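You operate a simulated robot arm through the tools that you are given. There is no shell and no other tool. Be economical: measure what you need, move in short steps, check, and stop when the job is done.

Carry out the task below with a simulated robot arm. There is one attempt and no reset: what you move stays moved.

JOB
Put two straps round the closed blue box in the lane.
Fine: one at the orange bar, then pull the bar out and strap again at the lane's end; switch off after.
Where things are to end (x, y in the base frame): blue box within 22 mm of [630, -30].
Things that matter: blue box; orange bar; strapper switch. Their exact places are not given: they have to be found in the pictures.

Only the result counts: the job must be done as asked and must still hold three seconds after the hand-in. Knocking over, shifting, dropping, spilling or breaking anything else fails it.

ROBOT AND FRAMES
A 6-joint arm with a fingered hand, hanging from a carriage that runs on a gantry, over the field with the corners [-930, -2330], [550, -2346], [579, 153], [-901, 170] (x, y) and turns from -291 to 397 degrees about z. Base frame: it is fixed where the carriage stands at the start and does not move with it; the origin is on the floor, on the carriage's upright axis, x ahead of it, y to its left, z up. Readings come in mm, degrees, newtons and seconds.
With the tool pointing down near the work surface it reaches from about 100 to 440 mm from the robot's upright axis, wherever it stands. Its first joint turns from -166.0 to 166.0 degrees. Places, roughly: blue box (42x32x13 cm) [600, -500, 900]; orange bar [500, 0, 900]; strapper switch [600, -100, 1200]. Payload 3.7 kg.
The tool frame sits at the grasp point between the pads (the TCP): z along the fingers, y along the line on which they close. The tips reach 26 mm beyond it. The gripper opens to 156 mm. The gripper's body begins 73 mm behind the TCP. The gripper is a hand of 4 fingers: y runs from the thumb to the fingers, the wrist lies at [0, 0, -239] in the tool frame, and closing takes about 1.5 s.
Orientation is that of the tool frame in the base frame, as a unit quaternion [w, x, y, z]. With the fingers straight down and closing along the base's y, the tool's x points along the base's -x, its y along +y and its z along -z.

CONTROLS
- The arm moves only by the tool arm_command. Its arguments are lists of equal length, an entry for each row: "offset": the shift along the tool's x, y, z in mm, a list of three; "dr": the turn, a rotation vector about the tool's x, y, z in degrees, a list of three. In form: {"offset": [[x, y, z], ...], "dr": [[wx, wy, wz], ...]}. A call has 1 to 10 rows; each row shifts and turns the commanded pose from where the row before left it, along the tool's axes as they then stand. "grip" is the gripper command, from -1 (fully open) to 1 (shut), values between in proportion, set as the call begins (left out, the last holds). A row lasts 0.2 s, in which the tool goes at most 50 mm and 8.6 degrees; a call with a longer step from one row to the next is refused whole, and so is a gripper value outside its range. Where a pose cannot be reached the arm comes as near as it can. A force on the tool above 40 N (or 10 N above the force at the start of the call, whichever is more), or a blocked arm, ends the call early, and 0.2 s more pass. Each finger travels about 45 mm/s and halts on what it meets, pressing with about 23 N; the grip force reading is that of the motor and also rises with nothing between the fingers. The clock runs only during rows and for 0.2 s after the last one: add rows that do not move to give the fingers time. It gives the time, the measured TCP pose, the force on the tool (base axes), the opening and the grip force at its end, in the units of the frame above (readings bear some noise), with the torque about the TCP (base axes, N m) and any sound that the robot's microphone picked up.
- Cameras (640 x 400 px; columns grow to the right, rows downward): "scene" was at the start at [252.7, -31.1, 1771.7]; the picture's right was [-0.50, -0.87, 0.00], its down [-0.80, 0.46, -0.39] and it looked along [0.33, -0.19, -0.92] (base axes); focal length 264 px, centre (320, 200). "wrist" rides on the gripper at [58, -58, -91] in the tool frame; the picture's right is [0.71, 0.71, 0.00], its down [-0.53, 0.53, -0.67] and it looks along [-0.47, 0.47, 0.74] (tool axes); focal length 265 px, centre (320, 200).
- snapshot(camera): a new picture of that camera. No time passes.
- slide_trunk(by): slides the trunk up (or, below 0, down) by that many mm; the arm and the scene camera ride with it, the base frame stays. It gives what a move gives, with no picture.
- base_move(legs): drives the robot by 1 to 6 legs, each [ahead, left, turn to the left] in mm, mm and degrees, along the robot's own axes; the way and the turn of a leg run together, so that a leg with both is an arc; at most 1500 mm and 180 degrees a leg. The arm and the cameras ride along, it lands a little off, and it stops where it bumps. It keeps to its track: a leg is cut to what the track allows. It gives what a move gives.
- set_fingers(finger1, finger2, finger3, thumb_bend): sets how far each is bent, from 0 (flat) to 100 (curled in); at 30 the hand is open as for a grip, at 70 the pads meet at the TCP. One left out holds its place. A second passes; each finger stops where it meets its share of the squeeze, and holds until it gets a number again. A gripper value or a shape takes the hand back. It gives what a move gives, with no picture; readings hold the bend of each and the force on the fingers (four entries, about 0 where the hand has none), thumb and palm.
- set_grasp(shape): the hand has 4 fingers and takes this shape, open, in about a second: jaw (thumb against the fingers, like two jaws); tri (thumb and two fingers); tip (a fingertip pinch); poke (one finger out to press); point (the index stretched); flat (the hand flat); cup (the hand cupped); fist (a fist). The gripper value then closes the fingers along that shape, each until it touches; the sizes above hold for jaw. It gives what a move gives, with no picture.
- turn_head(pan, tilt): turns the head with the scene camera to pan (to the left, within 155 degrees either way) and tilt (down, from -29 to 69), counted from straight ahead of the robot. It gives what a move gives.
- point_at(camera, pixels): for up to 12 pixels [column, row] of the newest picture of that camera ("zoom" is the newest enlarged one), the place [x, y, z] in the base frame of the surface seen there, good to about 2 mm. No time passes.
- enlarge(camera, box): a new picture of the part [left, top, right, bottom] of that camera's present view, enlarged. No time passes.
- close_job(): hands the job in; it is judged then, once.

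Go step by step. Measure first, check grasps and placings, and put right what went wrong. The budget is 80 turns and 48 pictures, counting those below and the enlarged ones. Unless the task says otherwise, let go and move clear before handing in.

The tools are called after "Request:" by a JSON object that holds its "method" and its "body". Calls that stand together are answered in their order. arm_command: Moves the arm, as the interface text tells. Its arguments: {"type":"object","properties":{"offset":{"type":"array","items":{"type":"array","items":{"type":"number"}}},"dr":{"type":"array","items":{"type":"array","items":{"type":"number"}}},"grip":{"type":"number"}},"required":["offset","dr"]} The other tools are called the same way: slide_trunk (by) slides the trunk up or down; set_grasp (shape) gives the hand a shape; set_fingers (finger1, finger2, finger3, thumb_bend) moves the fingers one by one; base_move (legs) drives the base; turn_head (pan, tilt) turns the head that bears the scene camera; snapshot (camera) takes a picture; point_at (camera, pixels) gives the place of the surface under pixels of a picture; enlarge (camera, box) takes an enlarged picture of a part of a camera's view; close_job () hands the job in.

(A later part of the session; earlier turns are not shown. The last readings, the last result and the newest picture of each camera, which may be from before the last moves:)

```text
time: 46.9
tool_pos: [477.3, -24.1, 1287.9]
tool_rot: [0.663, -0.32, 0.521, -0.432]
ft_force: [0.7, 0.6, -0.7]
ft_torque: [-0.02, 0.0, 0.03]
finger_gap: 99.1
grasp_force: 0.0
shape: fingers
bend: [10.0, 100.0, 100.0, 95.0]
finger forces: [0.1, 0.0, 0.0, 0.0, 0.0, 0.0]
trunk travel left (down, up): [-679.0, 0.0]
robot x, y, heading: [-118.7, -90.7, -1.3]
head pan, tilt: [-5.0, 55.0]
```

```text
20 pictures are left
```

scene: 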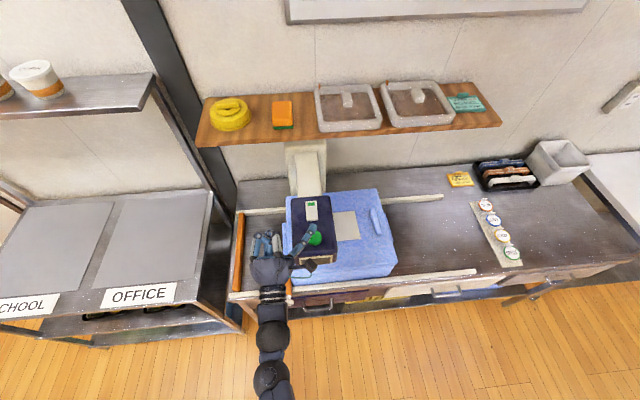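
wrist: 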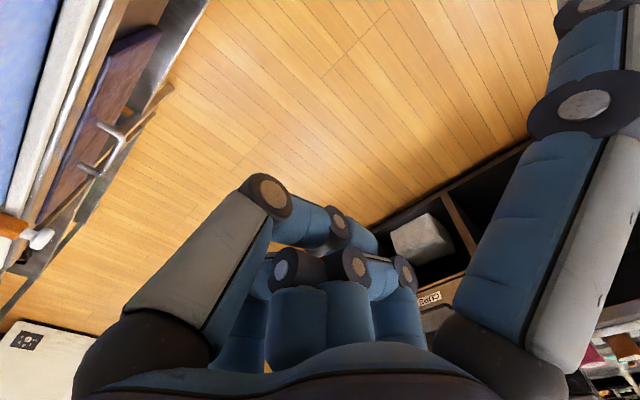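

The finger is over the dome. I will lower 32 mm, then press in small steps.

Request:
{"method": "arm_command", "body": {"offset": [[3.3, 7, -2], [3.3, 7, -2], [3.3, 7, -2], [1.7, 3.5, -1], [1.7, 3.5, -1], [1.2, 2.6, -0.8], [1.2, 2.6, -0.8], [0, 0, 0]], "dr": [[0, 0, 0], [0, 0, 0], [0, 0, 0], [0, 0, 0], [0, 0, 0], [0, 0, 0], [0, 0, 0], [0, 0, 0]]}}

Request:
{"method": "arm_command", "body": {"offset": [[1.2, 2.6, -0.8], [1.2, 2.6, -0.8], [0, 0, 0]], "dr": [[0, 0, 0], [0, 0, 0], [0, 0, 0]]}}

Request:
{"method": "enlarge", "body": {"camera": "scene", "box": [230, 170, 400, 300]}}

```text
time: 48.7
tool_pos: [478.9, -23.1, 1249.5]
tool_rot: [0.664, -0.32, 0.52, -0.432]
ft_force: [0.3, -0.3, -0.8]
ft_torque: [-0.05, -0.01, -0.02]
finger_gap: 99.0
grasp_force: 0.0
shape: fingers
bend: [10.0, 100.0, 100.0, 95.0]
finger forces: [0.0, 0.1, 0.0, 0.0, 0.0, 0.1]
trunk travel left (down, up): [-679.0, 0.0]
robot x, y, heading: [-112.3, -94.0, -1.4]
head pan, tilt: [-5.0, 55.0]
```

```text
time: 49.5
tool_pos: [478.9, -24.7, 1244.7]
tool_rot: [0.663, -0.32, 0.52, -0.433]
ft_force: [-0.7, 0.3, 1.6]
ft_torque: [-0.15, 0.04, -0.07]
finger_gap: 99.2
grasp_force: 1.1
shape: fingers
bend: [10.0, 100.0, 100.0, 95.0]
finger forces: [1.8, 0.0, 0.1, 0.0, 0.0, 0.0]
trunk travel left (down, up): [-679.0, 0.0]
robot x, y, heading: [-117.3, -90.4, -1.5]
head pan, tilt: [-5.0, 55.0]
```

```text
3.08 times, centred on (315, 235) of scene
```

zoom: 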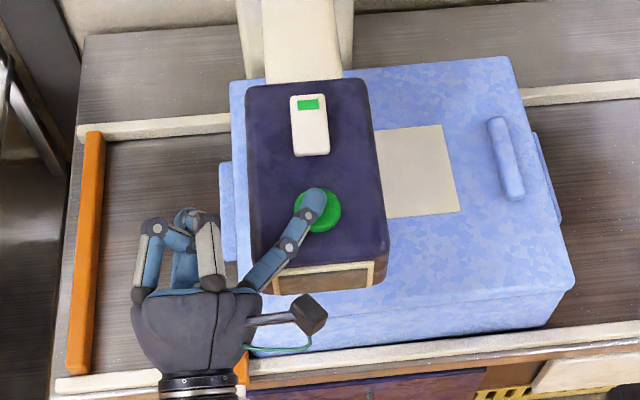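

Contact with the dome (1.8 N on finger1), tip well on it. I will press further in small steps.

Request:
{"method": "arm_command", "body": {"offset": [[0.8, 1.7, -0.5], [0.8, 1.7, -0.5], [0.8, 1.7, -0.5], [0, 0, 0]], "dr": [[0, 0, 0], [0, 0, 0], [0, 0, 0], [0, 0, 0]]}}

Request:
{"method": "arm_command", "body": {"offset": [[0.8, 1.7, -0.5], [0.8, 1.7, -0.5], [0, 0, 0]], "dr": [[0, 0, 0], [0, 0, 0], [0, 0, 0]]}}

```text
time: 50.5
tool_pos: [477.5, -23.9, 1238.7]
tool_rot: [0.664, -0.319, 0.519, -0.434]
ft_force: [-2.8, -0.9, 4.8]
ft_torque: [-0.48, 0.13, -0.2]
finger_gap: 99.1
grasp_force: 3.3
shape: fingers
bend: [11.0, 100.0, 100.0, 95.0]
finger forces: [5.7, 0.0, 0.0, 0.0, 0.0, 0.0]
trunk travel left (down, up): [-679.0, 0.0]
robot x, y, heading: [-121.0, -90.7, -1.4]
head pan, tilt: [-5.0, 55.0]
heard: click
```

```text
time: 51.3
tool_pos: [477.6, -23.9, 1235.4]
tool_rot: [0.664, -0.319, 0.519, -0.433]
ft_force: [-4.6, 0.0, 10.5]
ft_torque: [-0.98, 0.22, -0.39]
finger_gap: 98.3
grasp_force: 5.6
shape: fingers
bend: [13.0, 100.0, 100.0, 95.0]
finger forces: [10.9, 0.1, 0.1, 0.0, 0.0, 0.1]
trunk travel left (down, up): [-679.0, 0.0]
robot x, y, heading: [-117.0, -90.0, -1.5]
head pan, tilt: [-5.0, 55.0]
```

A click was heard. I will lift off and look for the strap.

Request:
{"method": "arm_command", "body": {"offset": [[-3.3, -7, 2], [-3.3, -7, 2], [-3.3, -7, 2], [-3.3, -7, 2], [-3.3, -7, 2], [-3.3, -7, 2], [0, 0, 0], [0, 0, 0], [0, 0, 0], [0, 0, 0]], "dr": [[0, 0, 0], [0, 0, 0], [0, 0, 0], [0, 0, 0], [0, 0, 0], [0, 0, 0], [0, 0, 0], [0, 0, 0], [0, 0, 0], [0, 0, 0]]}}

Request:
{"method": "base_move", "body": {"legs": [[-180, 0, 0]]}}

Request:
{"method": "enlarge", "body": {"camera": "scene", "box": [230, 120, 410, 260]}}

```text
time: 53.5
tool_pos: [476.7, -23.3, 1281.3]
tool_rot: [0.663, -0.32, 0.521, -0.433]
ft_force: [-0.6, 0.5, -0.3]
ft_torque: [-0.03, 0.01, 0.0]
finger_gap: 99.2
grasp_force: 0.0
shape: fingers
bend: [10.0, 100.0, 100.0, 95.0]
finger forces: [0.0, 0.0, 0.0, 0.0, 0.1, 0.1]
trunk travel left (down, up): [-679.0, 0.0]
robot x, y, heading: [-118.3, -90.7, -1.1]
head pan, tilt: [-5.0, 55.0]
```

```text
time: 55.0
tool_pos: [297.5, -18.4, 1281.8]
tool_rot: [0.664, -0.319, 0.52, -0.432]
ft_force: [-0.8, 0.3, 0.4]
ft_torque: [-0.03, -0.01, 0.0]
finger_gap: 99.0
grasp_force: 0.1
shape: fingers
bend: [10.0, 100.0, 100.0, 95.0]
finger forces: [0.0, 0.0, 0.0, 0.1, 0.0, 0.0]
trunk travel left (down, up): [-679.0, 0.0]
robot x, y, heading: [-294.4, -88.9, -1.3]
head pan, tilt: [-5.0, 55.0]
```

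```text
2.86 times, centred on (320, 190) of scene
```

zoom: 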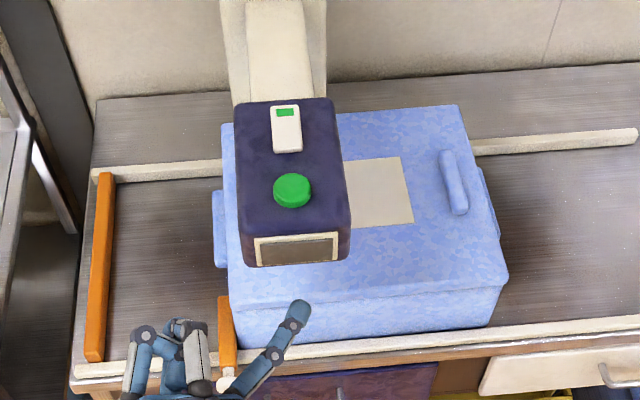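

The finger hides the part of the box's front face where a strap would be. I will shift aside and zoom.

Request:
{"method": "base_move", "body": {"legs": [[0, 110, 0]]}}

Request:
{"method": "turn_head", "body": {"pan": -25, "tilt": 45}}

Request:
{"method": "enlarge", "body": {"camera": "scene", "box": [220, 130, 400, 260]}}

```text
time: 56.2
tool_pos: [301.2, 93.7, 1281.4]
tool_rot: [0.664, -0.32, 0.52, -0.432]
ft_force: [-0.2, 0.2, 0.2]
ft_torque: [0.0, 0.02, 0.01]
finger_gap: 98.8
grasp_force: 0.1
shape: fingers
bend: [10.0, 100.0, 100.0, 95.0]
finger forces: [0.0, 0.0, 0.0, 0.0, 0.1, 0.1]
trunk travel left (down, up): [-679.0, 0.0]
robot x, y, heading: [-293.7, 26.5, -1.4]
head pan, tilt: [-5.0, 55.0]
```

```text
time: 57.0
tool_pos: [301.3, 95.6, 1281.7]
tool_rot: [0.663, -0.319, 0.521, -0.433]
ft_force: [0.1, -0.1, -0.5]
ft_torque: [0.02, 0.0, 0.02]
finger_gap: 99.0
grasp_force: 0.0
shape: fingers
bend: [10.0, 100.0, 100.0, 95.0]
finger forces: [0.0, 0.1, 0.0, 0.1, 0.0, 0.0]
trunk travel left (down, up): [-679.0, 0.0]
robot x, y, heading: [-292.5, 28.8, -1.4]
head pan, tilt: [-25.0, 45.0]
```

```text
3.08 times, centred on (310, 195) of scene
```

zoom: 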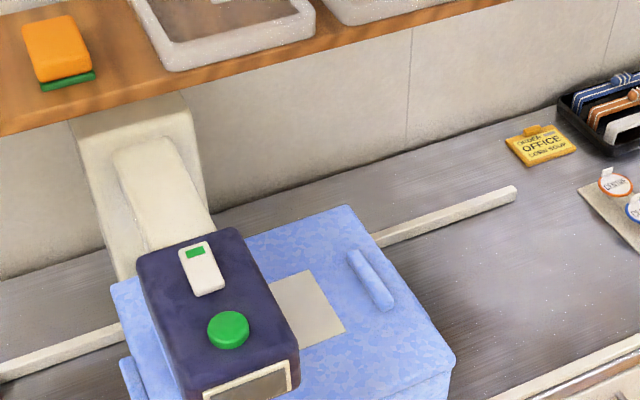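

Request:
{"method": "turn_head", "body": {"pan": -15, "tilt": 60}}

Request:
{"method": "enlarge", "body": {"camera": "scene", "box": [230, 100, 410, 220]}}

```text
time: 57.8
tool_pos: [302.9, 93.9, 1281.7]
tool_rot: [0.664, -0.32, 0.52, -0.432]
ft_force: [0.4, -0.2, -0.9]
ft_torque: [0.01, 0.05, 0.01]
finger_gap: 98.9
grasp_force: 0.1
shape: fingers
bend: [10.0, 100.0, 100.0, 95.0]
finger forces: [0.1, 0.0, 0.0, 0.0, 0.1, 0.0]
trunk travel left (down, up): [-679.0, 0.0]
robot x, y, heading: [-294.3, 26.2, -1.3]
head pan, tilt: [-15.0, 60.0]
```

```text
3.33 times, centred on (320, 160) of scene
```

zoom: 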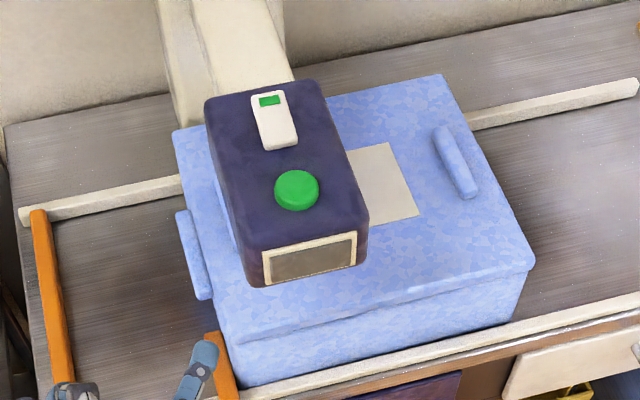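

No strap shows on the front face. I will check the gap between box and bar, and zoom closer on the face.

Request:
{"method": "point_at", "body": {"camera": "zoom", "pixels": [[225, 320], [235, 365], [226, 350], [214, 345], [183, 215], [205, 297], [173, 130], [192, 255], [445, 75], [530, 262], [475, 290], [310, 345]]}}

Request:
{"method": "enlarge", "body": {"camera": "scene", "box": [270, 150, 360, 220]}}

```text
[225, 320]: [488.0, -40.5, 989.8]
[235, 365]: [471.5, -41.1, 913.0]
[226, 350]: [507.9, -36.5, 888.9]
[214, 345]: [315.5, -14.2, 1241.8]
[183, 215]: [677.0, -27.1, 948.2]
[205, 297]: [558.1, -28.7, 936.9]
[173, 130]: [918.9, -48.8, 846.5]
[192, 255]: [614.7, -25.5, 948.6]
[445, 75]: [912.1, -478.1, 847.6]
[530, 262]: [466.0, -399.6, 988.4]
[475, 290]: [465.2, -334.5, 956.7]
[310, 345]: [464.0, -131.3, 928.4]
```

```text
5.71 times, centred on (315, 185) of scene
```

zoom: 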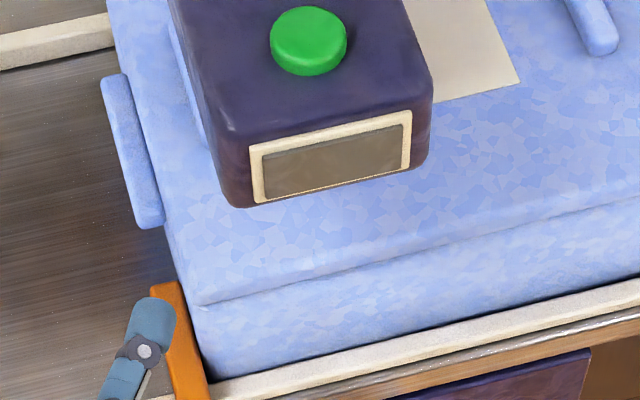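

The box is against the bar (face −40, bar −36.5), but the dome only clicked. The rocker's green end is the raised one, so the strapper is probably off. I will bring the finger over the green end (590,−130).

Request:
{"method": "base_move", "body": {"legs": [[0, -112, 0], [282, 0, 0]]}}

Request:
{"method": "enlarge", "body": {"camera": "scene", "box": [230, 120, 410, 260]}}

```text
time: 60.6
tool_pos: [579.0, -22.9, 1281.8]
tool_rot: [0.664, -0.32, 0.521, -0.431]
ft_force: [0.4, 0.4, -0.6]
ft_torque: [-0.01, 0.0, -0.02]
finger_gap: 98.9
grasp_force: 0.3
shape: fingers
bend: [10.0, 100.0, 100.0, 95.0]
finger forces: [0.0, 0.0, 0.0, 0.0, 0.0, 0.0]
trunk travel left (down, up): [-679.0, 0.0]
robot x, y, heading: [-14.6, -90.5, -1.3]
head pan, tilt: [-15.0, 60.0]
```

```text
2.86 times, centred on (320, 190) of scene
```

zoom: 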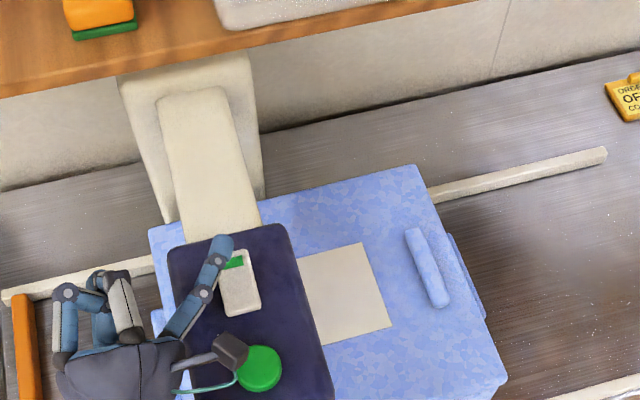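

I will verify the tip position before pressing.

Request:
{"method": "point_at", "body": {"camera": "zoom", "pixels": [[224, 240], [228, 250], [218, 260], [235, 260], [240, 305]]}}

Request:
{"method": "arm_command", "body": {"offset": [[3.3, 7, -2], [3.3, 7, -2], [1.7, 3.5, -1], [1.7, 3.5, -1], [0, 0, 0]], "dr": [[0, 0, 0], [0, 0, 0], [0, 0, 0], [0, 0, 0], [0, 0, 0]]}}

```text
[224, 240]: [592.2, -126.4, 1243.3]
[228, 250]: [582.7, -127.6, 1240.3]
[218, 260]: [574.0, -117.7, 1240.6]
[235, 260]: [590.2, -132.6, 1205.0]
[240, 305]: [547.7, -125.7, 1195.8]
```

```text
time: 61.8
tool_pos: [579.4, -22.8, 1257.6]
tool_rot: [0.664, -0.319, 0.519, -0.433]
ft_force: [-0.3, -1.3, 0.6]
ft_torque: [-0.13, 0.0, -0.02]
finger_gap: 98.6
grasp_force: 0.5
shape: fingers
bend: [10.0, 100.0, 100.0, 95.0]
finger forces: [1.1, 0.0, 0.0, 0.1, 0.0, 0.0]
trunk travel left (down, up): [-679.0, 0.0]
robot x, y, heading: [-18.8, -90.8, -1.7]
head pan, tilt: [-15.0, 60.0]
```

The tip is on the green end (contact 1.1 N). I will press in small steps until it clicks.

Request:
{"method": "arm_command", "body": {"offset": [[0.8, 1.7, -0.5], [0.8, 1.7, -0.5], [0.8, 1.7, -0.5], [0, 0, 0]], "dr": [[0, 0, 0], [0, 0, 0], [0, 0, 0], [0, 0, 0]]}}

Request:
{"method": "arm_command", "body": {"offset": [[0.8, 1.7, -0.5], [0.8, 1.7, -0.5], [0, 0, 0]], "dr": [[0, 0, 0], [0, 0, 0], [0, 0, 0]]}}

```text
time: 62.8
tool_pos: [580.7, -22.1, 1252.7]
tool_rot: [0.664, -0.319, 0.52, -0.432]
ft_force: [1.8, -1.4, 4.9]
ft_torque: [-0.54, -0.03, 0.12]
finger_gap: 97.6
grasp_force: 2.9
shape: fingers
bend: [13.0, 100.0, 100.0, 95.0]
finger forces: [5.6, 0.0, 0.0, 0.0, 0.0, 0.1]
trunk travel left (down, up): [-679.0, 0.0]
robot x, y, heading: [-12.4, -91.1, -1.3]
head pan, tilt: [-15.0, 60.0]
```

```text
time: 63.6
tool_pos: [580.9, -21.6, 1249.7]
tool_rot: [0.665, -0.32, 0.519, -0.432]
ft_force: [-1.3, 2.9, 9.9]
ft_torque: [-0.76, 0.15, -0.13]
finger_gap: 95.3
grasp_force: 4.4
shape: fingers
bend: [16.0, 100.0, 100.0, 95.0]
finger forces: [9.7, 0.1, 0.1, 0.0, 0.0, 0.0]
trunk travel left (down, up): [-679.0, 0.0]
robot x, y, heading: [-15.5, -92.3, -1.5]
head pan, tilt: [-15.0, 60.0]
```

Request:
{"method": "arm_command", "body": {"offset": [[1.2, 2.6, -0.8], [1.2, 2.6, -0.8], [1.2, 2.6, -0.8], [0, 0, 0]], "dr": [[0, 0, 0], [0, 0, 0], [0, 0, 0], [0, 0, 0]]}}

Request:
{"method": "enlarge", "body": {"camera": "scene", "box": [270, 170, 360, 260]}}

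```text
time: 64.6
tool_pos: [580.8, -20.9, 1239.5]
tool_rot: [0.664, -0.32, 0.52, -0.431]
ft_force: [-0.4, 6.1, 6.3]
ft_torque: [-0.32, -0.02, 0.05]
finger_gap: 88.3
grasp_force: 4.7
shape: fingers
bend: [23.0, 100.0, 100.0, 95.0]
finger forces: [10.1, 0.0, 0.0, 0.0, 0.0, 0.0]
trunk travel left (down, up): [-679.0, 0.0]
robot x, y, heading: [-17.0, -95.7, -1.5]
head pan, tilt: [-15.0, 60.0]
```

```text
4.44 times, centred on (315, 215) of scene
```

zoom: 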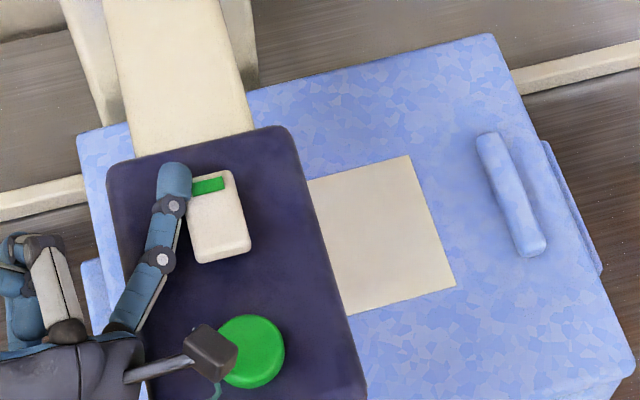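

The finger slid off the side of the rocker (bend 23) without a click. I will lift and re-measure the rocker, the dome and the box's front face.

Request:
{"method": "arm_command", "body": {"offset": [[-3.3, -7, 2], [-3.3, -7, 2], [-3.3, -7, 2], [-3.3, -7, 2], [-3.3, -7, 2], [-3.3, -7, 2], [0, 0, 0]], "dr": [[0, 0, 0], [0, 0, 0], [0, 0, 0], [0, 0, 0], [0, 0, 0], [0, 0, 0], [0, 0, 0]]}}

Request:
{"method": "base_move", "body": {"legs": [[-250, 0, 0], [0, 100, 0]]}}

Request:
{"method": "enlarge", "body": {"camera": "scene", "box": [230, 100, 380, 200]}}

```text
time: 66.2
tool_pos: [578.5, -21.9, 1286.7]
tool_rot: [0.663, -0.32, 0.52, -0.432]
ft_force: [0.1, -0.5, -0.1]
ft_torque: [0.02, -0.01, -0.01]
finger_gap: 98.8
grasp_force: 0.0
shape: fingers
bend: [10.0, 100.0, 100.0, 95.0]
finger forces: [0.0, 0.0, 0.0, 0.0, 0.0, 0.1]
trunk travel left (down, up): [-679.0, 0.0]
robot x, y, heading: [-14.7, -91.7, -1.4]
head pan, tilt: [-15.0, 60.0]
```

```text
time: 68.7
tool_pos: [332.5, 80.5, 1287.0]
tool_rot: [0.662, -0.318, 0.521, -0.434]
ft_force: [0.5, 0.0, -0.3]
ft_torque: [-0.01, -0.02, 0.0]
finger_gap: 99.1
grasp_force: 0.0
shape: fingers
bend: [10.0, 100.0, 100.0, 95.0]
finger forces: [0.0, 0.0, 0.1, 0.0, 0.0, 0.1]
trunk travel left (down, up): [-679.0, 0.0]
robot x, y, heading: [-261.4, 13.5, -1.6]
head pan, tilt: [-15.0, 60.0]
```

```text
4.00 times, centred on (305, 150) of scene
```

zoom: 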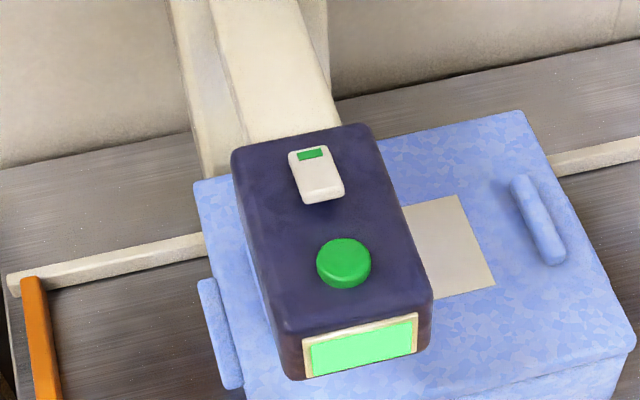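

The front panel is now lit green: the strapper is on. I will go back over the dome and press it.

Request:
{"method": "base_move", "body": {"legs": [[0, -100, 0], [147, 0, 0]]}}

Request:
{"method": "arm_command", "body": {"offset": [[3.3, 7, -2], [3.3, 7, -2], [3.3, 7, -2], [1.7, 3.5, -1], [1.7, 3.5, -1], [1.2, 2.6, -0.8], [0, 0, 0]], "dr": [[0, 0, 0], [0, 0, 0], [0, 0, 0], [0, 0, 0], [0, 0, 0], [0, 0, 0], [0, 0, 0]]}}

```text
time: 70.8
tool_pos: [472.5, -25.4, 1287.2]
tool_rot: [0.662, -0.318, 0.522, -0.434]
ft_force: [0.0, -0.2, 0.3]
ft_torque: [-0.03, -0.01, -0.03]
finger_gap: 99.0
grasp_force: 0.2
shape: fingers
bend: [10.0, 100.0, 100.0, 95.0]
finger forces: [0.0, 0.1, 0.0, 0.0, 0.0, 0.0]
trunk travel left (down, up): [-679.0, 0.0]
robot x, y, heading: [-123.7, -90.6, -1.3]
head pan, tilt: [-15.0, 60.0]
```

```text
time: 72.4
tool_pos: [473.3, -27.4, 1251.7]
tool_rot: [0.662, -0.319, 0.521, -0.433]
ft_force: [0.1, 0.3, 0.0]
ft_torque: [-0.04, -0.05, 0.02]
finger_gap: 99.2
grasp_force: 0.0
shape: fingers
bend: [10.0, 100.0, 100.0, 95.0]
finger forces: [0.0, 0.1, 0.0, 0.0, 0.0, 0.1]
trunk travel left (down, up): [-679.0, 0.0]
robot x, y, heading: [-120.4, -95.3, -1.6]
head pan, tilt: [-15.0, 60.0]
```

Request:
{"method": "arm_command", "body": {"offset": [[0.8, 1.7, -0.5], [0.8, 1.7, -0.5], [0.8, 1.7, -0.5], [0.8, 1.7, -0.5], [0.8, 1.7, -0.5], [0.8, 1.7, -0.5], [0.8, 1.7, -0.5], [0, 0, 0]], "dr": [[0, 0, 0], [0, 0, 0], [0, 0, 0], [0, 0, 0], [0, 0, 0], [0, 0, 0], [0, 0, 0], [0, 0, 0]]}}

```text
time: 74.2
tool_pos: [473.4, -27.3, 1237.6]
tool_rot: [0.662, -0.318, 0.52, -0.435]
ft_force: [-3.9, 1.0, 6.8]
ft_torque: [-0.48, 0.18, -0.35]
finger_gap: 99.0
grasp_force: 3.8
shape: fingers
bend: [11.0, 100.0, 100.0, 95.0]
finger forces: [6.7, 0.1, 0.1, 0.0, 0.0, 0.0]
trunk travel left (down, up): [-679.0, 0.0]
robot x, y, heading: [-121.5, -89.6, -1.5]
head pan, tilt: [-15.0, 60.0]
heard: click
```

Click. I will lift, pull back and look for the strap.

Request:
{"method": "arm_command", "body": {"offset": [[-3.3, -7, 2], [-3.3, -7, 2], [-3.3, -7, 2], [-3.3, -7, 2], [-3.3, -7, 2], [-3.3, -7, 2], [0, 0, 0], [0, 0, 0]], "dr": [[0, 0, 0], [0, 0, 0], [0, 0, 0], [0, 0, 0], [0, 0, 0], [0, 0, 0], [0, 0, 0], [0, 0, 0]]}}

Request:
{"method": "base_move", "body": {"legs": [[-170, 0, 0], [0, 110, 0]]}}

Request:
{"method": "enlarge", "body": {"camera": "scene", "box": [230, 100, 400, 210]}}

```text
time: 76.0
tool_pos: [471.3, -27.7, 1286.9]
tool_rot: [0.662, -0.318, 0.521, -0.435]
ft_force: [0.6, -0.1, 0.2]
ft_torque: [0.03, -0.01, 0.04]
finger_gap: 99.1
grasp_force: 0.1
shape: fingers
bend: [10.0, 100.0, 100.0, 95.0]
finger forces: [0.1, 0.1, 0.0, 0.0, 0.0, 0.0]
trunk travel left (down, up): [-679.0, 0.0]
robot x, y, heading: [-120.1, -95.7, -1.6]
head pan, tilt: [-15.0, 60.0]
```

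```text
time: 78.3
tool_pos: [303.4, 88.2, 1287.6]
tool_rot: [0.662, -0.319, 0.521, -0.433]
ft_force: [-0.6, -0.3, -0.7]
ft_torque: [0.0, 0.0, 0.02]
finger_gap: 99.0
grasp_force: 0.1
shape: fingers
bend: [10.0, 100.0, 100.0, 95.0]
finger forces: [0.0, 0.1, 0.1, 0.0, 0.1, 0.1]
trunk travel left (down, up): [-679.0, 0.0]
robot x, y, heading: [-290.3, 22.5, -1.3]
head pan, tilt: [-15.0, 60.0]
```

```text
3.64 times, centred on (315, 155) of scene
```

zoom: 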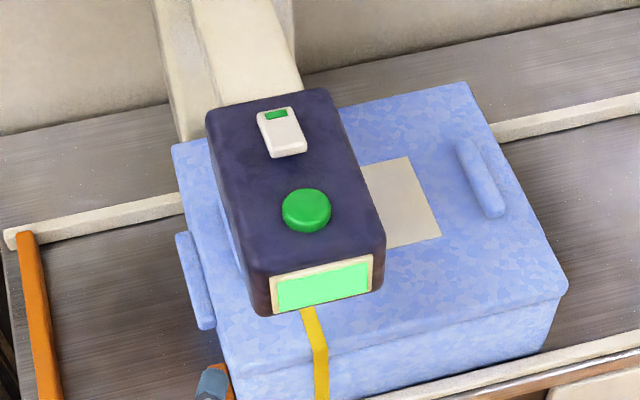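

The yellow strap is on. Next I will fold the hand back to pointing down in free space and open it as a jaw to take the bar's white knob.

Request:
{"method": "arm_command", "body": {"offset": [[0, 0, 0], [0, 0, 0], [0, 0, 0], [0, 35, -3], [0, 35, -3], [0, 35, -3], [0, 35, -3], [0, 35, -3], [0, 35, -3], [0, 35, -3]], "dr": [[0, 0, -7], [0, 0, -7], [0, 0, -6], [-8.5, 0, 0], [-8.5, 0, 0], [-8.5, 0, 0], [-8.5, 0, 0], [-8.5, 0, 0], [-8.5, 0, 0], [-8.5, 0, 0]]}}

Request:
{"method": "arm_command", "body": {"offset": [[0, 35, -3], [0, 35, -3], [0, 35, -3], [0, 35, -3], [0, 35, -3], [0, 0, 0], [0, 0, 0]], "dr": [[-8.5, 0, 0], [-8.5, 0, 0], [-8.5, 0, 0], [-8.5, 0, 0], [-8.5, 0, 0], [0, 0, 0], [0, 0, 0]]}}

```text
time: 80.5
tool_pos: [242.4, 111.5, 1059.5]
tool_rot: [0.299, -0.638, 0.667, -0.243]
ft_force: [0.6, -0.2, 0.4]
ft_torque: [0.01, 0.0, -0.01]
finger_gap: 98.9
grasp_force: 0.0
shape: fingers
bend: [10.0, 100.0, 100.0, 95.0]
finger forces: [0.0, 0.1, 0.1, 0.1, 0.0, 0.0]
out of reach, approached as far as the arm can: row 5
trunk travel left (down, up): [-679.0, 0.0]
robot x, y, heading: [-288.9, 21.9, -1.6]
head pan, tilt: [-15.0, 60.0]
```

```text
time: 82.1
tool_pos: [84.4, 119.3, 991.6]
tool_rot: [0.048, -0.702, 0.71, 0.015]
ft_force: [-0.9, -0.7, 0.5]
ft_torque: [-0.02, 0.02, -0.01]
finger_gap: 99.1
grasp_force: 0.1
shape: fingers
bend: [10.0, 100.0, 100.0, 95.0]
finger forces: [0.0, 0.1, 0.1, 0.0, 0.0, 0.0]
trunk travel left (down, up): [-679.0, 0.0]
robot x, y, heading: [-289.7, 26.4, -1.7]
head pan, tilt: [-15.0, 60.0]
```

Nearly straight down. I will level it and turn +90° so the jaws close along y, then set jaw.

Request:
{"method": "arm_command", "body": {"offset": [[0, 0, 0], [0, 0, 0], [0, 0, 0], [0, 0, 0], [0, 0, 0], [0, 0, 0], [0, 0, 0], [0, 0, 0], [0, 0, 0], [0, 0, 0]], "dr": [[-2.6, 5.1, 0], [0, 0, 8.5], [0, 0, 8.5], [0, 0, 8.5], [0, 0, 8.5], [0, 0, 8.5], [0, 0, 8.5], [0, 0, 8.5], [0, 0, 8.5], [0, 0, 8.5]]}}

Request:
{"method": "arm_command", "body": {"offset": [[0, 0, 0], [0, 0, 0], [0, 0, 0]], "dr": [[0, 0, 8.5], [0, 0, 5], [0, 0, 0]]}}

Request:
{"method": "set_grasp", "body": {"shape": "jaw"}}

Request:
{"method": "turn_head", "body": {"pan": -5, "tilt": 55}}

Request:
{"method": "snapshot", "body": {"camera": "scene"}}

```text
time: 84.3
tool_pos: [84.5, 119.5, 990.1]
tool_rot: [0.001, -0.111, 0.994, 0.0]
ft_force: [0.2, -0.4, -0.5]
ft_torque: [-0.02, -0.01, 0.03]
finger_gap: 99.1
grasp_force: 0.1
shape: fingers
bend: [10.0, 100.0, 100.0, 95.0]
finger forces: [0.1, 0.0, 0.0, 0.0, 0.2, 0.1]
trunk travel left (down, up): [-679.0, 0.0]
robot x, y, heading: [-286.3, 22.6, -1.3]
head pan, tilt: [-15.0, 60.0]
```

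```text
time: 85.1
tool_pos: [83.5, 118.8, 990.2]
tool_rot: [0.001, 0.007, 1.0, 0.001]
ft_force: [-0.1, 0.6, 0.1]
ft_torque: [0.0, -0.02, 0.01]
finger_gap: 99.0
grasp_force: 0.1
shape: fingers
bend: [10.0, 100.0, 100.0, 95.0]
finger forces: [0.1, 0.0, 0.1, 0.0, 0.0, 0.1]
trunk travel left (down, up): [-679.0, 0.0]
robot x, y, heading: [-292.2, 21.9, -1.8]
head pan, tilt: [-15.0, 60.0]
```

```text
time: 86.0
tool_pos: [84.1, 119.0, 989.9]
tool_rot: [0.001, 0.005, 1.0, 0.001]
ft_force: [-0.7, 0.1, -0.4]
ft_torque: [0.04, 0.03, 0.02]
finger_gap: 156.1
grasp_force: 0.0
shape: jaw
bend: [30.0, 30.0, 30.0, 30.0]
finger forces: [0.1, 0.1, 0.0, 0.0, 0.1, 0.0]
trunk travel left (down, up): [-679.0, 0.0]
robot x, y, heading: [-290.6, 25.0, -1.6]
head pan, tilt: [-15.0, 60.0]
```

```text
time: 86.7
tool_pos: [82.9, 120.1, 988.9]
tool_rot: [0.002, 0.005, 1.0, 0.001]
ft_force: [0.3, 0.7, -0.2]
ft_torque: [0.01, -0.03, -0.01]
finger_gap: 155.8
grasp_force: 0.2
shape: jaw
bend: [30.0, 30.0, 30.0, 30.0]
finger forces: [0.0, 0.0, 0.0, 0.0, 0.0, 0.0]
trunk travel left (down, up): [-679.0, 0.0]
robot x, y, heading: [-293.8, 24.7, -1.5]
head pan, tilt: [-5.0, 55.0]
```

```text
10 pictures are left
```

scene: 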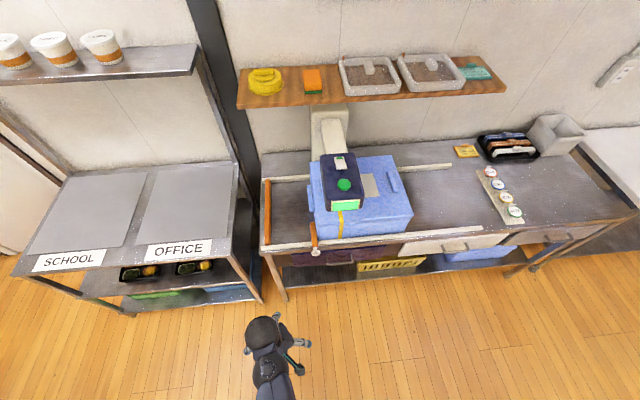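

Measure the knob and bar, seen at (316,252) and (313,232).

Request:
{"method": "point_at", "body": {"camera": "scene", "pixels": [[316, 252], [316, 255], [313, 253], [319, 252], [314, 236], [312, 225], [315, 245]]}}

```text
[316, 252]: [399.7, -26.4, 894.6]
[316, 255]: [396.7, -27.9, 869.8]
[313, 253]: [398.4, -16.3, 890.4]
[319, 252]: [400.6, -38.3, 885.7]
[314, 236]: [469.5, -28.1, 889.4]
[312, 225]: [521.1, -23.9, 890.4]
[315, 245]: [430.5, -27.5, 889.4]
```

Knob centre is about (400,−27,882). I will drive so the hand is above it, then lower with the trunk partway.

Request:
{"method": "base_move", "body": {"legs": [[0, -138, 0], [308, 0, 0]]}}

Request:
{"method": "slide_trunk", "body": {"by": -40}}

Request:
{"method": "snapshot", "body": {"camera": "wrist"}}

```text
time: 89.7
tool_pos: [387.5, -29.4, 989.4]
tool_rot: [0.001, 0.006, 1.0, 0.001]
ft_force: [0.6, 0.1, 0.0]
ft_torque: [0.0, 0.06, 0.13]
finger_gap: 156.5
grasp_force: 0.0
shape: jaw
bend: [30.0, 30.0, 30.0, 30.0]
finger forces: [0.2, 0.0, 1.2, 0.0, 0.0, 0.0]
trunk travel left (down, up): [-679.0, 0.0]
robot x, y, heading: [15.8, -126.9, -1.7]
head pan, tilt: [-5.0, 55.0]
```

```text
time: 90.6
tool_pos: [386.3, -29.7, 950.5]
tool_rot: [0.001, 0.006, 1.0, 0.001]
ft_force: [0.6, 2.8, -1.5]
ft_torque: [-0.03, 0.06, 0.12]
finger_gap: 156.1
grasp_force: 0.1
shape: jaw
bend: [30.0, 30.0, 30.0, 30.0]
finger forces: [0.1, 0.1, 1.8, 0.1, 0.0, 0.0]
trunk travel left (down, up): [-639.0, 40.0]
robot x, y, heading: [14.1, -127.0, -1.7]
head pan, tilt: [-5.0, 55.0]
```

```text
9 pictures are left
```

wrist: 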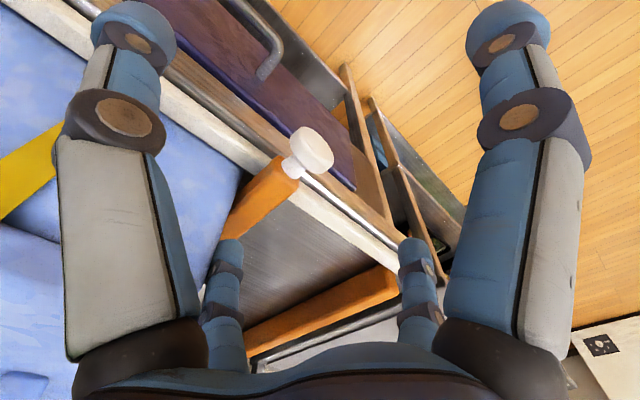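

Finger3 (on the +x side) is lightly touching the box side or rail (1.8 N). I will back off 35 mm and curl finger3, gripping with finger1, finger2 and thumb only.

Request:
{"method": "base_move", "body": {"legs": [[-35, 0, 0]]}}

Request:
{"method": "set_fingers", "body": {"finger1": 30, "finger2": 30, "finger3": 100, "thumb_bend": 30}}

Request:
{"method": "snapshot", "body": {"camera": "wrist"}}

```text
time: 91.4
tool_pos: [352.3, -28.4, 950.7]
tool_rot: [0.002, 0.005, 1.0, 0.001]
ft_force: [-0.1, 0.7, 0.2]
ft_torque: [0.0, -0.02, 0.03]
finger_gap: 156.0
grasp_force: 0.1
shape: jaw
bend: [30.0, 30.0, 30.0, 30.0]
finger forces: [0.0, 0.1, 0.1, 0.0, 0.1, 0.0]
trunk travel left (down, up): [-639.0, 40.0]
robot x, y, heading: [-21.6, -125.1, -1.7]
head pan, tilt: [-5.0, 55.0]
```

```text
time: 92.4
tool_pos: [353.2, -28.6, 950.5]
tool_rot: [0.001, 0.005, 1.0, 0.001]
ft_force: [0.0, 0.5, 0.5]
ft_torque: [-0.03, -0.01, 0.0]
finger_gap: 106.5
grasp_force: 0.1
shape: fingers
bend: [30.0, 30.0, 100.0, 30.0]
finger forces: [0.1, 0.0, 0.0, 0.1, 0.0, 0.0]
trunk travel left (down, up): [-639.0, 40.0]
robot x, y, heading: [-21.4, -126.0, -1.5]
head pan, tilt: [-5.0, 55.0]
```

```text
8 pictures are left
```

wrist: 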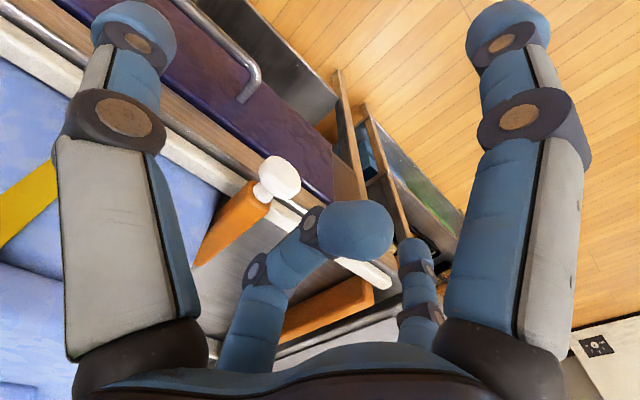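

Finger3 is curled; finger2/finger1 (+y side) and the thumb (−y side) straddle the knob. I will drive forward 45 mm and lower in two steps.

Request:
{"method": "base_move", "body": {"legs": [[45, 0, 0]]}}

Request:
{"method": "slide_trunk", "body": {"by": -40}}

```text
time: 93.3
tool_pos: [396.1, -30.2, 948.7]
tool_rot: [0.002, 0.005, 1.0, 0.001]
ft_force: [-0.4, 0.1, 0.3]
ft_torque: [-0.01, -0.01, 0.01]
finger_gap: 106.9
grasp_force: 0.0
shape: fingers
bend: [30.0, 30.0, 100.0, 30.0]
finger forces: [0.0, 0.0, 0.1, 0.0, 0.0, 0.0]
trunk travel left (down, up): [-639.0, 40.0]
robot x, y, heading: [23.5, -132.1, -1.4]
head pan, tilt: [-5.0, 55.0]
```

```text
time: 94.1
tool_pos: [397.5, -29.4, 909.9]
tool_rot: [0.002, 0.006, 1.0, 0.001]
ft_force: [-0.1, -0.6, 0.2]
ft_torque: [0.02, -0.01, 0.02]
finger_gap: 106.8
grasp_force: 0.0
shape: fingers
bend: [30.0, 30.0, 100.0, 30.0]
finger forces: [0.0, 0.0, 0.0, 0.0, 0.0, 0.0]
trunk travel left (down, up): [-599.0, 80.0]
robot x, y, heading: [21.3, -124.5, -1.6]
head pan, tilt: [-5.0, 55.0]
```

No contact so far. I will lower 24 mm more and close finger1, finger2 and the thumb on the knob.

Request:
{"method": "slide_trunk", "body": {"by": -24}}

Request:
{"method": "set_fingers", "body": {"finger1": 75, "finger2": 75, "thumb_bend": 75}}

Request:
{"method": "snapshot", "body": {"camera": "wrist"}}

```text
time: 94.8
tool_pos: [397.4, -31.3, 884.4]
tool_rot: [0.002, 0.005, 1.0, 0.001]
ft_force: [-0.1, -0.3, 0.3]
ft_torque: [-0.03, -0.01, 0.01]
finger_gap: 106.7
grasp_force: 0.1
shape: fingers
bend: [30.0, 30.0, 100.0, 30.0]
finger forces: [0.1, 0.0, 0.0, 0.1, 0.1, 0.0]
trunk travel left (down, up): [-575.0, 104.0]
robot x, y, heading: [24.2, -126.4, -1.7]
head pan, tilt: [-5.0, 55.0]
```

```text
time: 95.8
tool_pos: [395.5, -30.0, 885.4]
tool_rot: [0.001, 0.006, 1.0, 0.001]
ft_force: [0.2, 2.9, -10.7]
ft_torque: [0.03, 0.02, 0.0]
finger_gap: 0.0
grasp_force: 9.8
shape: fingers
bend: [73.0, 64.0, 100.0, 69.0]
finger forces: [3.5, 8.1, 0.0, 0.0, 7.2, 0.0]
trunk travel left (down, up): [-575.0, 104.0]
robot x, y, heading: [25.4, -125.6, -1.5]
head pan, tilt: [-5.0, 55.0]
```

```text
7 pictures are left
```

wrist: 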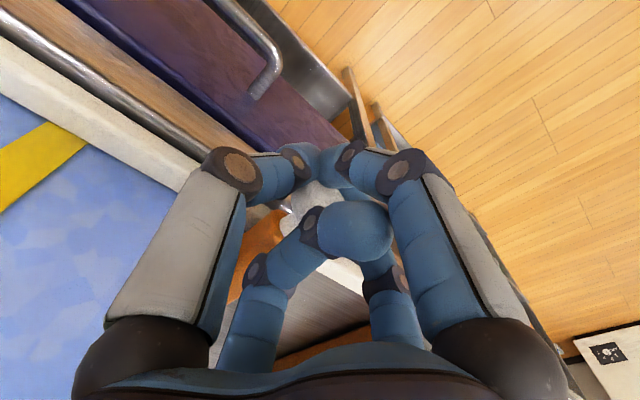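

The knob is gripped (8 N on finger2, 7 N thumb). I will pull along −x (tool +x) 60 mm and check the force.

Request:
{"method": "arm_command", "body": {"offset": [[5, 0, 0], [8, 0, 0], [8, 0, 0], [8, 0, 0], [8, 0, 0], [8, 0, 0], [8, 0, 0], [7, 0, 0], [0, 0, 0]], "dr": [[0, 0, 0], [0, 0, 0], [0, 0, 0], [0, 0, 0], [0, 0, 0], [0, 0, 0], [0, 0, 0], [0, 0, 0], [0, 0, 0]]}}

Request:
{"method": "snapshot", "body": {"camera": "wrist"}}

```text
time: 97.8
tool_pos: [335.0, -29.1, 885.9]
tool_rot: [0.001, 0.005, 1.0, 0.001]
ft_force: [0.0, 1.4, -7.9]
ft_torque: [-0.04, 0.02, -0.02]
finger_gap: 0.2
grasp_force: 7.3
shape: fingers
bend: [73.0, 64.0, 100.0, 69.0]
finger forces: [3.3, 7.2, 0.0, 0.0, 6.4, 0.0]
trunk travel left (down, up): [-575.0, 104.0]
robot x, y, heading: [26.3, -127.4, -1.7]
head pan, tilt: [-5.0, 55.0]
```

```text
6 pictures are left
```

wrist: 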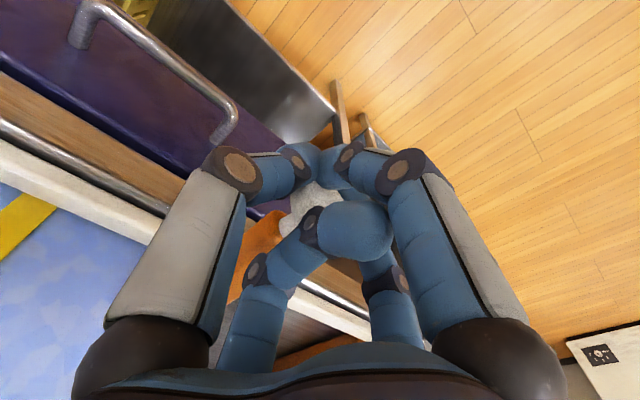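

The bar slides with almost no force; its inner end is now near x 470. I will pull 25 mm more.

Request:
{"method": "arm_command", "body": {"offset": [[5, 0, 0], [5, 0, 0], [5, 0, 0], [5, 0, 0], [5, 0, 0], [0, 0, 0]], "dr": [[0, 0, 0], [0, 0, 0], [0, 0, 0], [0, 0, 0], [0, 0, 0], [0, 0, 0]]}}

Request:
{"method": "turn_head", "body": {"pan": 0, "tilt": 67}}

Request:
{"method": "snapshot", "body": {"camera": "scene"}}

```text
time: 99.2
tool_pos: [313.5, -29.7, 884.4]
tool_rot: [0.001, 0.005, 1.0, 0.001]
ft_force: [3.7, 2.4, -8.6]
ft_torque: [-0.03, -0.01, -0.04]
finger_gap: 0.1
grasp_force: 7.5
shape: fingers
bend: [74.0, 64.0, 100.0, 71.0]
finger forces: [0.0, 8.1, 0.0, 0.0, 6.6, 0.1]
trunk travel left (down, up): [-575.0, 104.0]
robot x, y, heading: [23.3, -126.5, -1.4]
head pan, tilt: [-5.0, 55.0]
```

```text
time: 100.0
tool_pos: [312.8, -29.5, 885.0]
tool_rot: [0.001, 0.006, 1.0, 0.001]
ft_force: [3.6, 3.6, -8.4]
ft_torque: [-0.03, 0.01, -0.02]
finger_gap: 0.0
grasp_force: 7.8
shape: fingers
bend: [74.0, 64.0, 100.0, 71.0]
finger forces: [0.0, 8.1, 0.0, 0.1, 6.7, 0.1]
trunk travel left (down, up): [-575.0, 104.0]
robot x, y, heading: [21.6, -129.6, -1.6]
head pan, tilt: [0.0, 67.0]
```

```text
5 pictures are left
```

scene: 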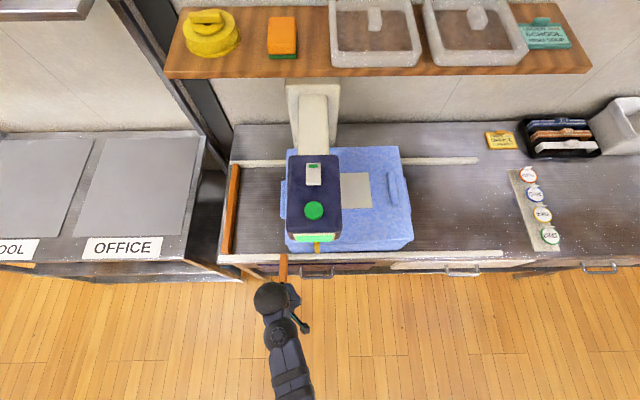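

A resistance of ~3.6 N appeared, which suggests the bar has reached its travel end. I will check where its inner end is.

Request:
{"method": "point_at", "body": {"camera": "scene", "pixels": [[283, 255], [283, 260], [283, 270], [283, 279]]}}

Request:
{"method": "arm_command", "body": {"offset": [[5, 0, 0], [4, 0, 0], [0, 0, 0]], "dr": [[0, 0, 0], [0, 0, 0], [0, 0, 0]]}}

```text
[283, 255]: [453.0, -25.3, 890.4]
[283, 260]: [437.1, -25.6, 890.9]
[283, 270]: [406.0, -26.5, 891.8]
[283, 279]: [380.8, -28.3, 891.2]
```

```text
time: 100.8
tool_pos: [302.9, -28.1, 885.4]
tool_rot: [0.001, 0.005, 1.0, 0.001]
ft_force: [-0.2, 0.8, 0.2]
ft_torque: [-0.03, 0.02, -0.02]
finger_gap: 0.0
grasp_force: 0.0
shape: fingers
bend: [74.0, 67.0, 100.0, 72.0]
finger forces: [0.0, 0.0, 0.0, 0.0, 0.1, 0.1]
trunk travel left (down, up): [-575.0, 104.0]
robot x, y, heading: [25.7, -124.6, -1.7]
head pan, tilt: [0.0, 67.0]
```

The bar has reached its end and its inner end (x≈453) is clear of the lane. I will back off, raise, make a fist and turn the hand for pushing again.

Request:
{"method": "base_move", "body": {"legs": [[-110, 0, 0]]}}

Request:
{"method": "slide_trunk", "body": {"by": 104}}

Request:
{"method": "set_grasp", "body": {"shape": "fist"}}

Request:
{"method": "arm_command", "body": {"offset": [[0, -15, 0], [0, -15, 0], [0, -15, 0], [0, -15, 0], [0, -15, 0], [0, -15, 0], [0, -15, 0], [0, -15, 0], [0, -15, 0], [0, -15, 0]], "dr": [[0, 0, 0], [0, 0, 0], [0, 0, 0], [0, 0, 0], [0, 0, 0], [0, 0, 0], [0, 0, 0], [0, 0, 0], [0, 0, 0], [0, 0, 0]]}}

Request:
{"method": "arm_command", "body": {"offset": [[-36, -25, 0], [-36, -25, 0], [0, 0, 0], [0, 0, 0], [0, 0, 0], [0, 0, 0], [0, 0, 0], [0, 0, 0], [0, 0, 0], [0, 0, 0]], "dr": [[0, 0, 0], [0, 0, 0], [0, 0, -8.5], [0, 0, -8.5], [0, 0, -8.5], [0, 0, -8.5], [0, 0, -8.5], [0, 0, -8.5], [0, 0, -8.5], [0, 0, -8.5]]}}

Request:
{"method": "arm_command", "body": {"offset": [[0, 0, 0], [0, 0, 0], [0, 0, 0], [0, 0, 0]], "dr": [[0, 0, -8.5], [0, 0, -8.5], [0, 0, -5], [0, 0, 0]]}}

```text
time: 102.0
tool_pos: [193.5, -27.2, 885.4]
tool_rot: [0.002, 0.006, 1.0, 0.001]
ft_force: [0.5, 0.8, -0.5]
ft_torque: [-0.02, 0.04, -0.04]
finger_gap: 0.1
grasp_force: 0.1
shape: fingers
bend: [74.0, 67.0, 100.0, 72.0]
finger forces: [0.0, 0.0, 0.0, 0.0, 0.0, 0.0]
trunk travel left (down, up): [-575.0, 104.0]
robot x, y, heading: [-85.8, -122.3, -1.8]
head pan, tilt: [0.0, 67.0]
```

```text
time: 103.3
tool_pos: [194.0, -25.9, 988.7]
tool_rot: [0.002, 0.006, 1.0, 0.0]
ft_force: [-0.1, 0.0, 0.5]
ft_torque: [-0.04, 0.02, -0.02]
finger_gap: 0.0
grasp_force: 0.0
shape: fingers
bend: [74.0, 67.0, 100.0, 72.0]
finger forces: [0.0, 0.0, 0.0, 0.1, 0.1, 0.1]
trunk travel left (down, up): [-679.0, 0.0]
robot x, y, heading: [-86.3, -121.9, -1.7]
head pan, tilt: [0.0, 67.0]
```

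```text
time: 104.2
tool_pos: [194.1, -27.5, 988.7]
tool_rot: [0.002, 0.005, 1.0, 0.0]
ft_force: [-0.3, 0.6, 0.0]
ft_torque: [0.03, 0.0, -0.01]
finger_gap: 0.2
grasp_force: 0.0
shape: fist
bend: [100.0, 100.0, 100.0, 62.0]
finger forces: [0.0, 0.0, 0.1, 0.0, 0.1, 0.0]
trunk travel left (down, up): [-679.0, 0.0]
robot x, y, heading: [-83.1, -122.9, -1.8]
head pan, tilt: [0.0, 67.0]
```

```text
time: 106.4
tool_pos: [192.1, -177.2, 987.8]
tool_rot: [0.002, 0.007, 1.0, 0.0]
ft_force: [-0.2, -0.8, -0.2]
ft_torque: [-0.03, 0.0, -0.01]
finger_gap: 0.0
grasp_force: 0.1
shape: fist
bend: [100.0, 100.0, 100.0, 62.0]
finger forces: [0.0, 0.1, 0.1, 0.0, 0.0, 0.0]
trunk travel left (down, up): [-679.0, 0.0]
robot x, y, heading: [-85.5, -123.1, -1.9]
head pan, tilt: [0.0, 67.0]
```

```text
time: 108.6
tool_pos: [263.3, -226.9, 989.1]
tool_rot: [0.002, -0.556, 0.831, 0.001]
ft_force: [0.2, -0.3, 0.3]
ft_torque: [0.0, -0.03, -0.01]
finger_gap: 0.0
grasp_force: 0.1
shape: fist
bend: [100.0, 100.0, 100.0, 62.0]
finger forces: [0.1, 0.0, 0.0, 0.0, 0.0, 0.0]
trunk travel left (down, up): [-679.0, 0.0]
robot x, y, heading: [-87.9, -122.0, -1.7]
head pan, tilt: [0.0, 67.0]
```

```text
time: 109.6
tool_pos: [260.2, -221.2, 1009.4]
tool_rot: [0.005, -0.703, 0.711, 0.002]
ft_force: [-0.2, -0.1, -0.3]
ft_torque: [-0.01, 0.01, 0.0]
finger_gap: 0.1
grasp_force: 0.0
shape: fist
bend: [100.0, 100.0, 100.0, 62.0]
finger forces: [0.1, 0.0, 0.0, 0.0, 0.1, 0.0]
out of reach, approached as far as the arm can: row 1, 2
trunk travel left (down, up): [-679.0, 0.0]
robot x, y, heading: [-85.1, -120.4, -1.7]
head pan, tilt: [0.0, 67.0]
```

Hand is turned. I will drive along −y and then ahead to a place behind the box, and lower the trunk.

Request:
{"method": "base_move", "body": {"legs": [[0, -335, 0], [376, 0, 0]]}}

Request:
{"method": "slide_trunk", "body": {"by": -90}}

Request:
{"method": "arm_command", "body": {"offset": [[0, 0, 0], [-8, 0, 0]], "dr": [[0, 0, 0], [0, 0, 0]]}}

```text
time: 113.8
tool_pos: [619.1, -570.0, 1008.2]
tool_rot: [0.004, -0.7, 0.714, 0.001]
ft_force: [-0.9, 0.2, -0.2]
ft_torque: [0.03, -0.01, 0.02]
finger_gap: 0.0
grasp_force: 0.1
shape: fist
bend: [100.0, 100.0, 100.0, 62.0]
finger forces: [0.1, 0.0, 0.0, 0.0, 0.1, 0.0]
trunk travel left (down, up): [-679.0, 0.0]
robot x, y, heading: [276.7, -472.2, -2.0]
head pan, tilt: [0.0, 67.0]
```

```text
time: 115.1
tool_pos: [620.6, -569.1, 919.2]
tool_rot: [0.004, -0.7, 0.714, 0.001]
ft_force: [0.2, 0.6, -0.4]
ft_torque: [-0.03, 0.01, 0.0]
finger_gap: 0.0
grasp_force: 0.0
shape: fist
bend: [100.0, 100.0, 100.0, 62.0]
finger forces: [0.0, 0.0, 0.0, 0.1, 0.1, 0.0]
trunk travel left (down, up): [-589.0, 90.0]
robot x, y, heading: [274.6, -469.2, -1.7]
head pan, tilt: [0.0, 67.0]
```

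```text
time: 115.7
tool_pos: [619.1, -560.8, 919.3]
tool_rot: [0.003, -0.701, 0.713, 0.001]
ft_force: [-0.4, 0.7, -0.2]
ft_torque: [0.01, -0.02, -0.01]
finger_gap: 0.0
grasp_force: 0.0
shape: fist
bend: [100.0, 100.0, 100.0, 62.0]
finger forces: [0.0, 0.1, 0.0, 0.0, 0.1, 0.0]
trunk travel left (down, up): [-589.0, 90.0]
robot x, y, heading: [272.0, -470.4, -2.1]
head pan, tilt: [0.0, 67.0]
```

Behind the box, no contact. I will push toward the end stop.

Request:
{"method": "arm_command", "body": {"offset": [[-20, 0, 0], [-20, 0, 0], [-20, 0, 0], [-15, 0, 0], [-15, 0, 0], [-15, 0, 0], [-15, 0, 0], [-15, 0, 0], [-15, 0, 0], [-15, 0, 0]], "dr": [[0, 0, 0], [0, 0, 0], [0, 0, 0], [0, 0, 0], [0, 0, 0], [0, 0, 0], [0, 0, 0], [0, 0, 0], [0, 0, 0], [0, 0, 0]]}}

Request:
{"method": "arm_command", "body": {"offset": [[-15, 0, 0], [-15, 0, 0], [-15, 0, 0], [-15, 0, 0], [-15, 0, 0], [0, 0, 0]], "dr": [[0, 0, 0], [0, 0, 0], [0, 0, 0], [0, 0, 0], [0, 0, 0], [0, 0, 0]]}}

```text
time: 117.9
tool_pos: [622.2, -397.7, 921.5]
tool_rot: [0.004, -0.701, 0.713, 0.001]
ft_force: [-0.2, -0.5, 1.0]
ft_torque: [0.04, 0.03, 0.0]
finger_gap: 0.0
grasp_force: 0.0
shape: fist
bend: [100.0, 100.0, 100.0, 62.0]
finger forces: [0.1, 0.1, 0.0, 0.0, 0.0, 0.1]
trunk travel left (down, up): [-589.0, 90.0]
robot x, y, heading: [274.2, -470.7, -2.0]
head pan, tilt: [0.0, 67.0]
```

```text
time: 119.3
tool_pos: [622.7, -321.7, 920.9]
tool_rot: [0.003, -0.7, 0.714, 0.002]
ft_force: [0.1, 0.5, 0.4]
ft_torque: [0.01, 0.01, -0.02]
finger_gap: 0.0
grasp_force: 0.0
shape: fist
bend: [100.0, 100.0, 100.0, 62.0]
finger forces: [0.1, 0.0, 0.1, 0.0, 0.1, 0.0]
trunk travel left (down, up): [-589.0, 90.0]
robot x, y, heading: [274.8, -468.1, -1.9]
head pan, tilt: [0.0, 67.0]
```

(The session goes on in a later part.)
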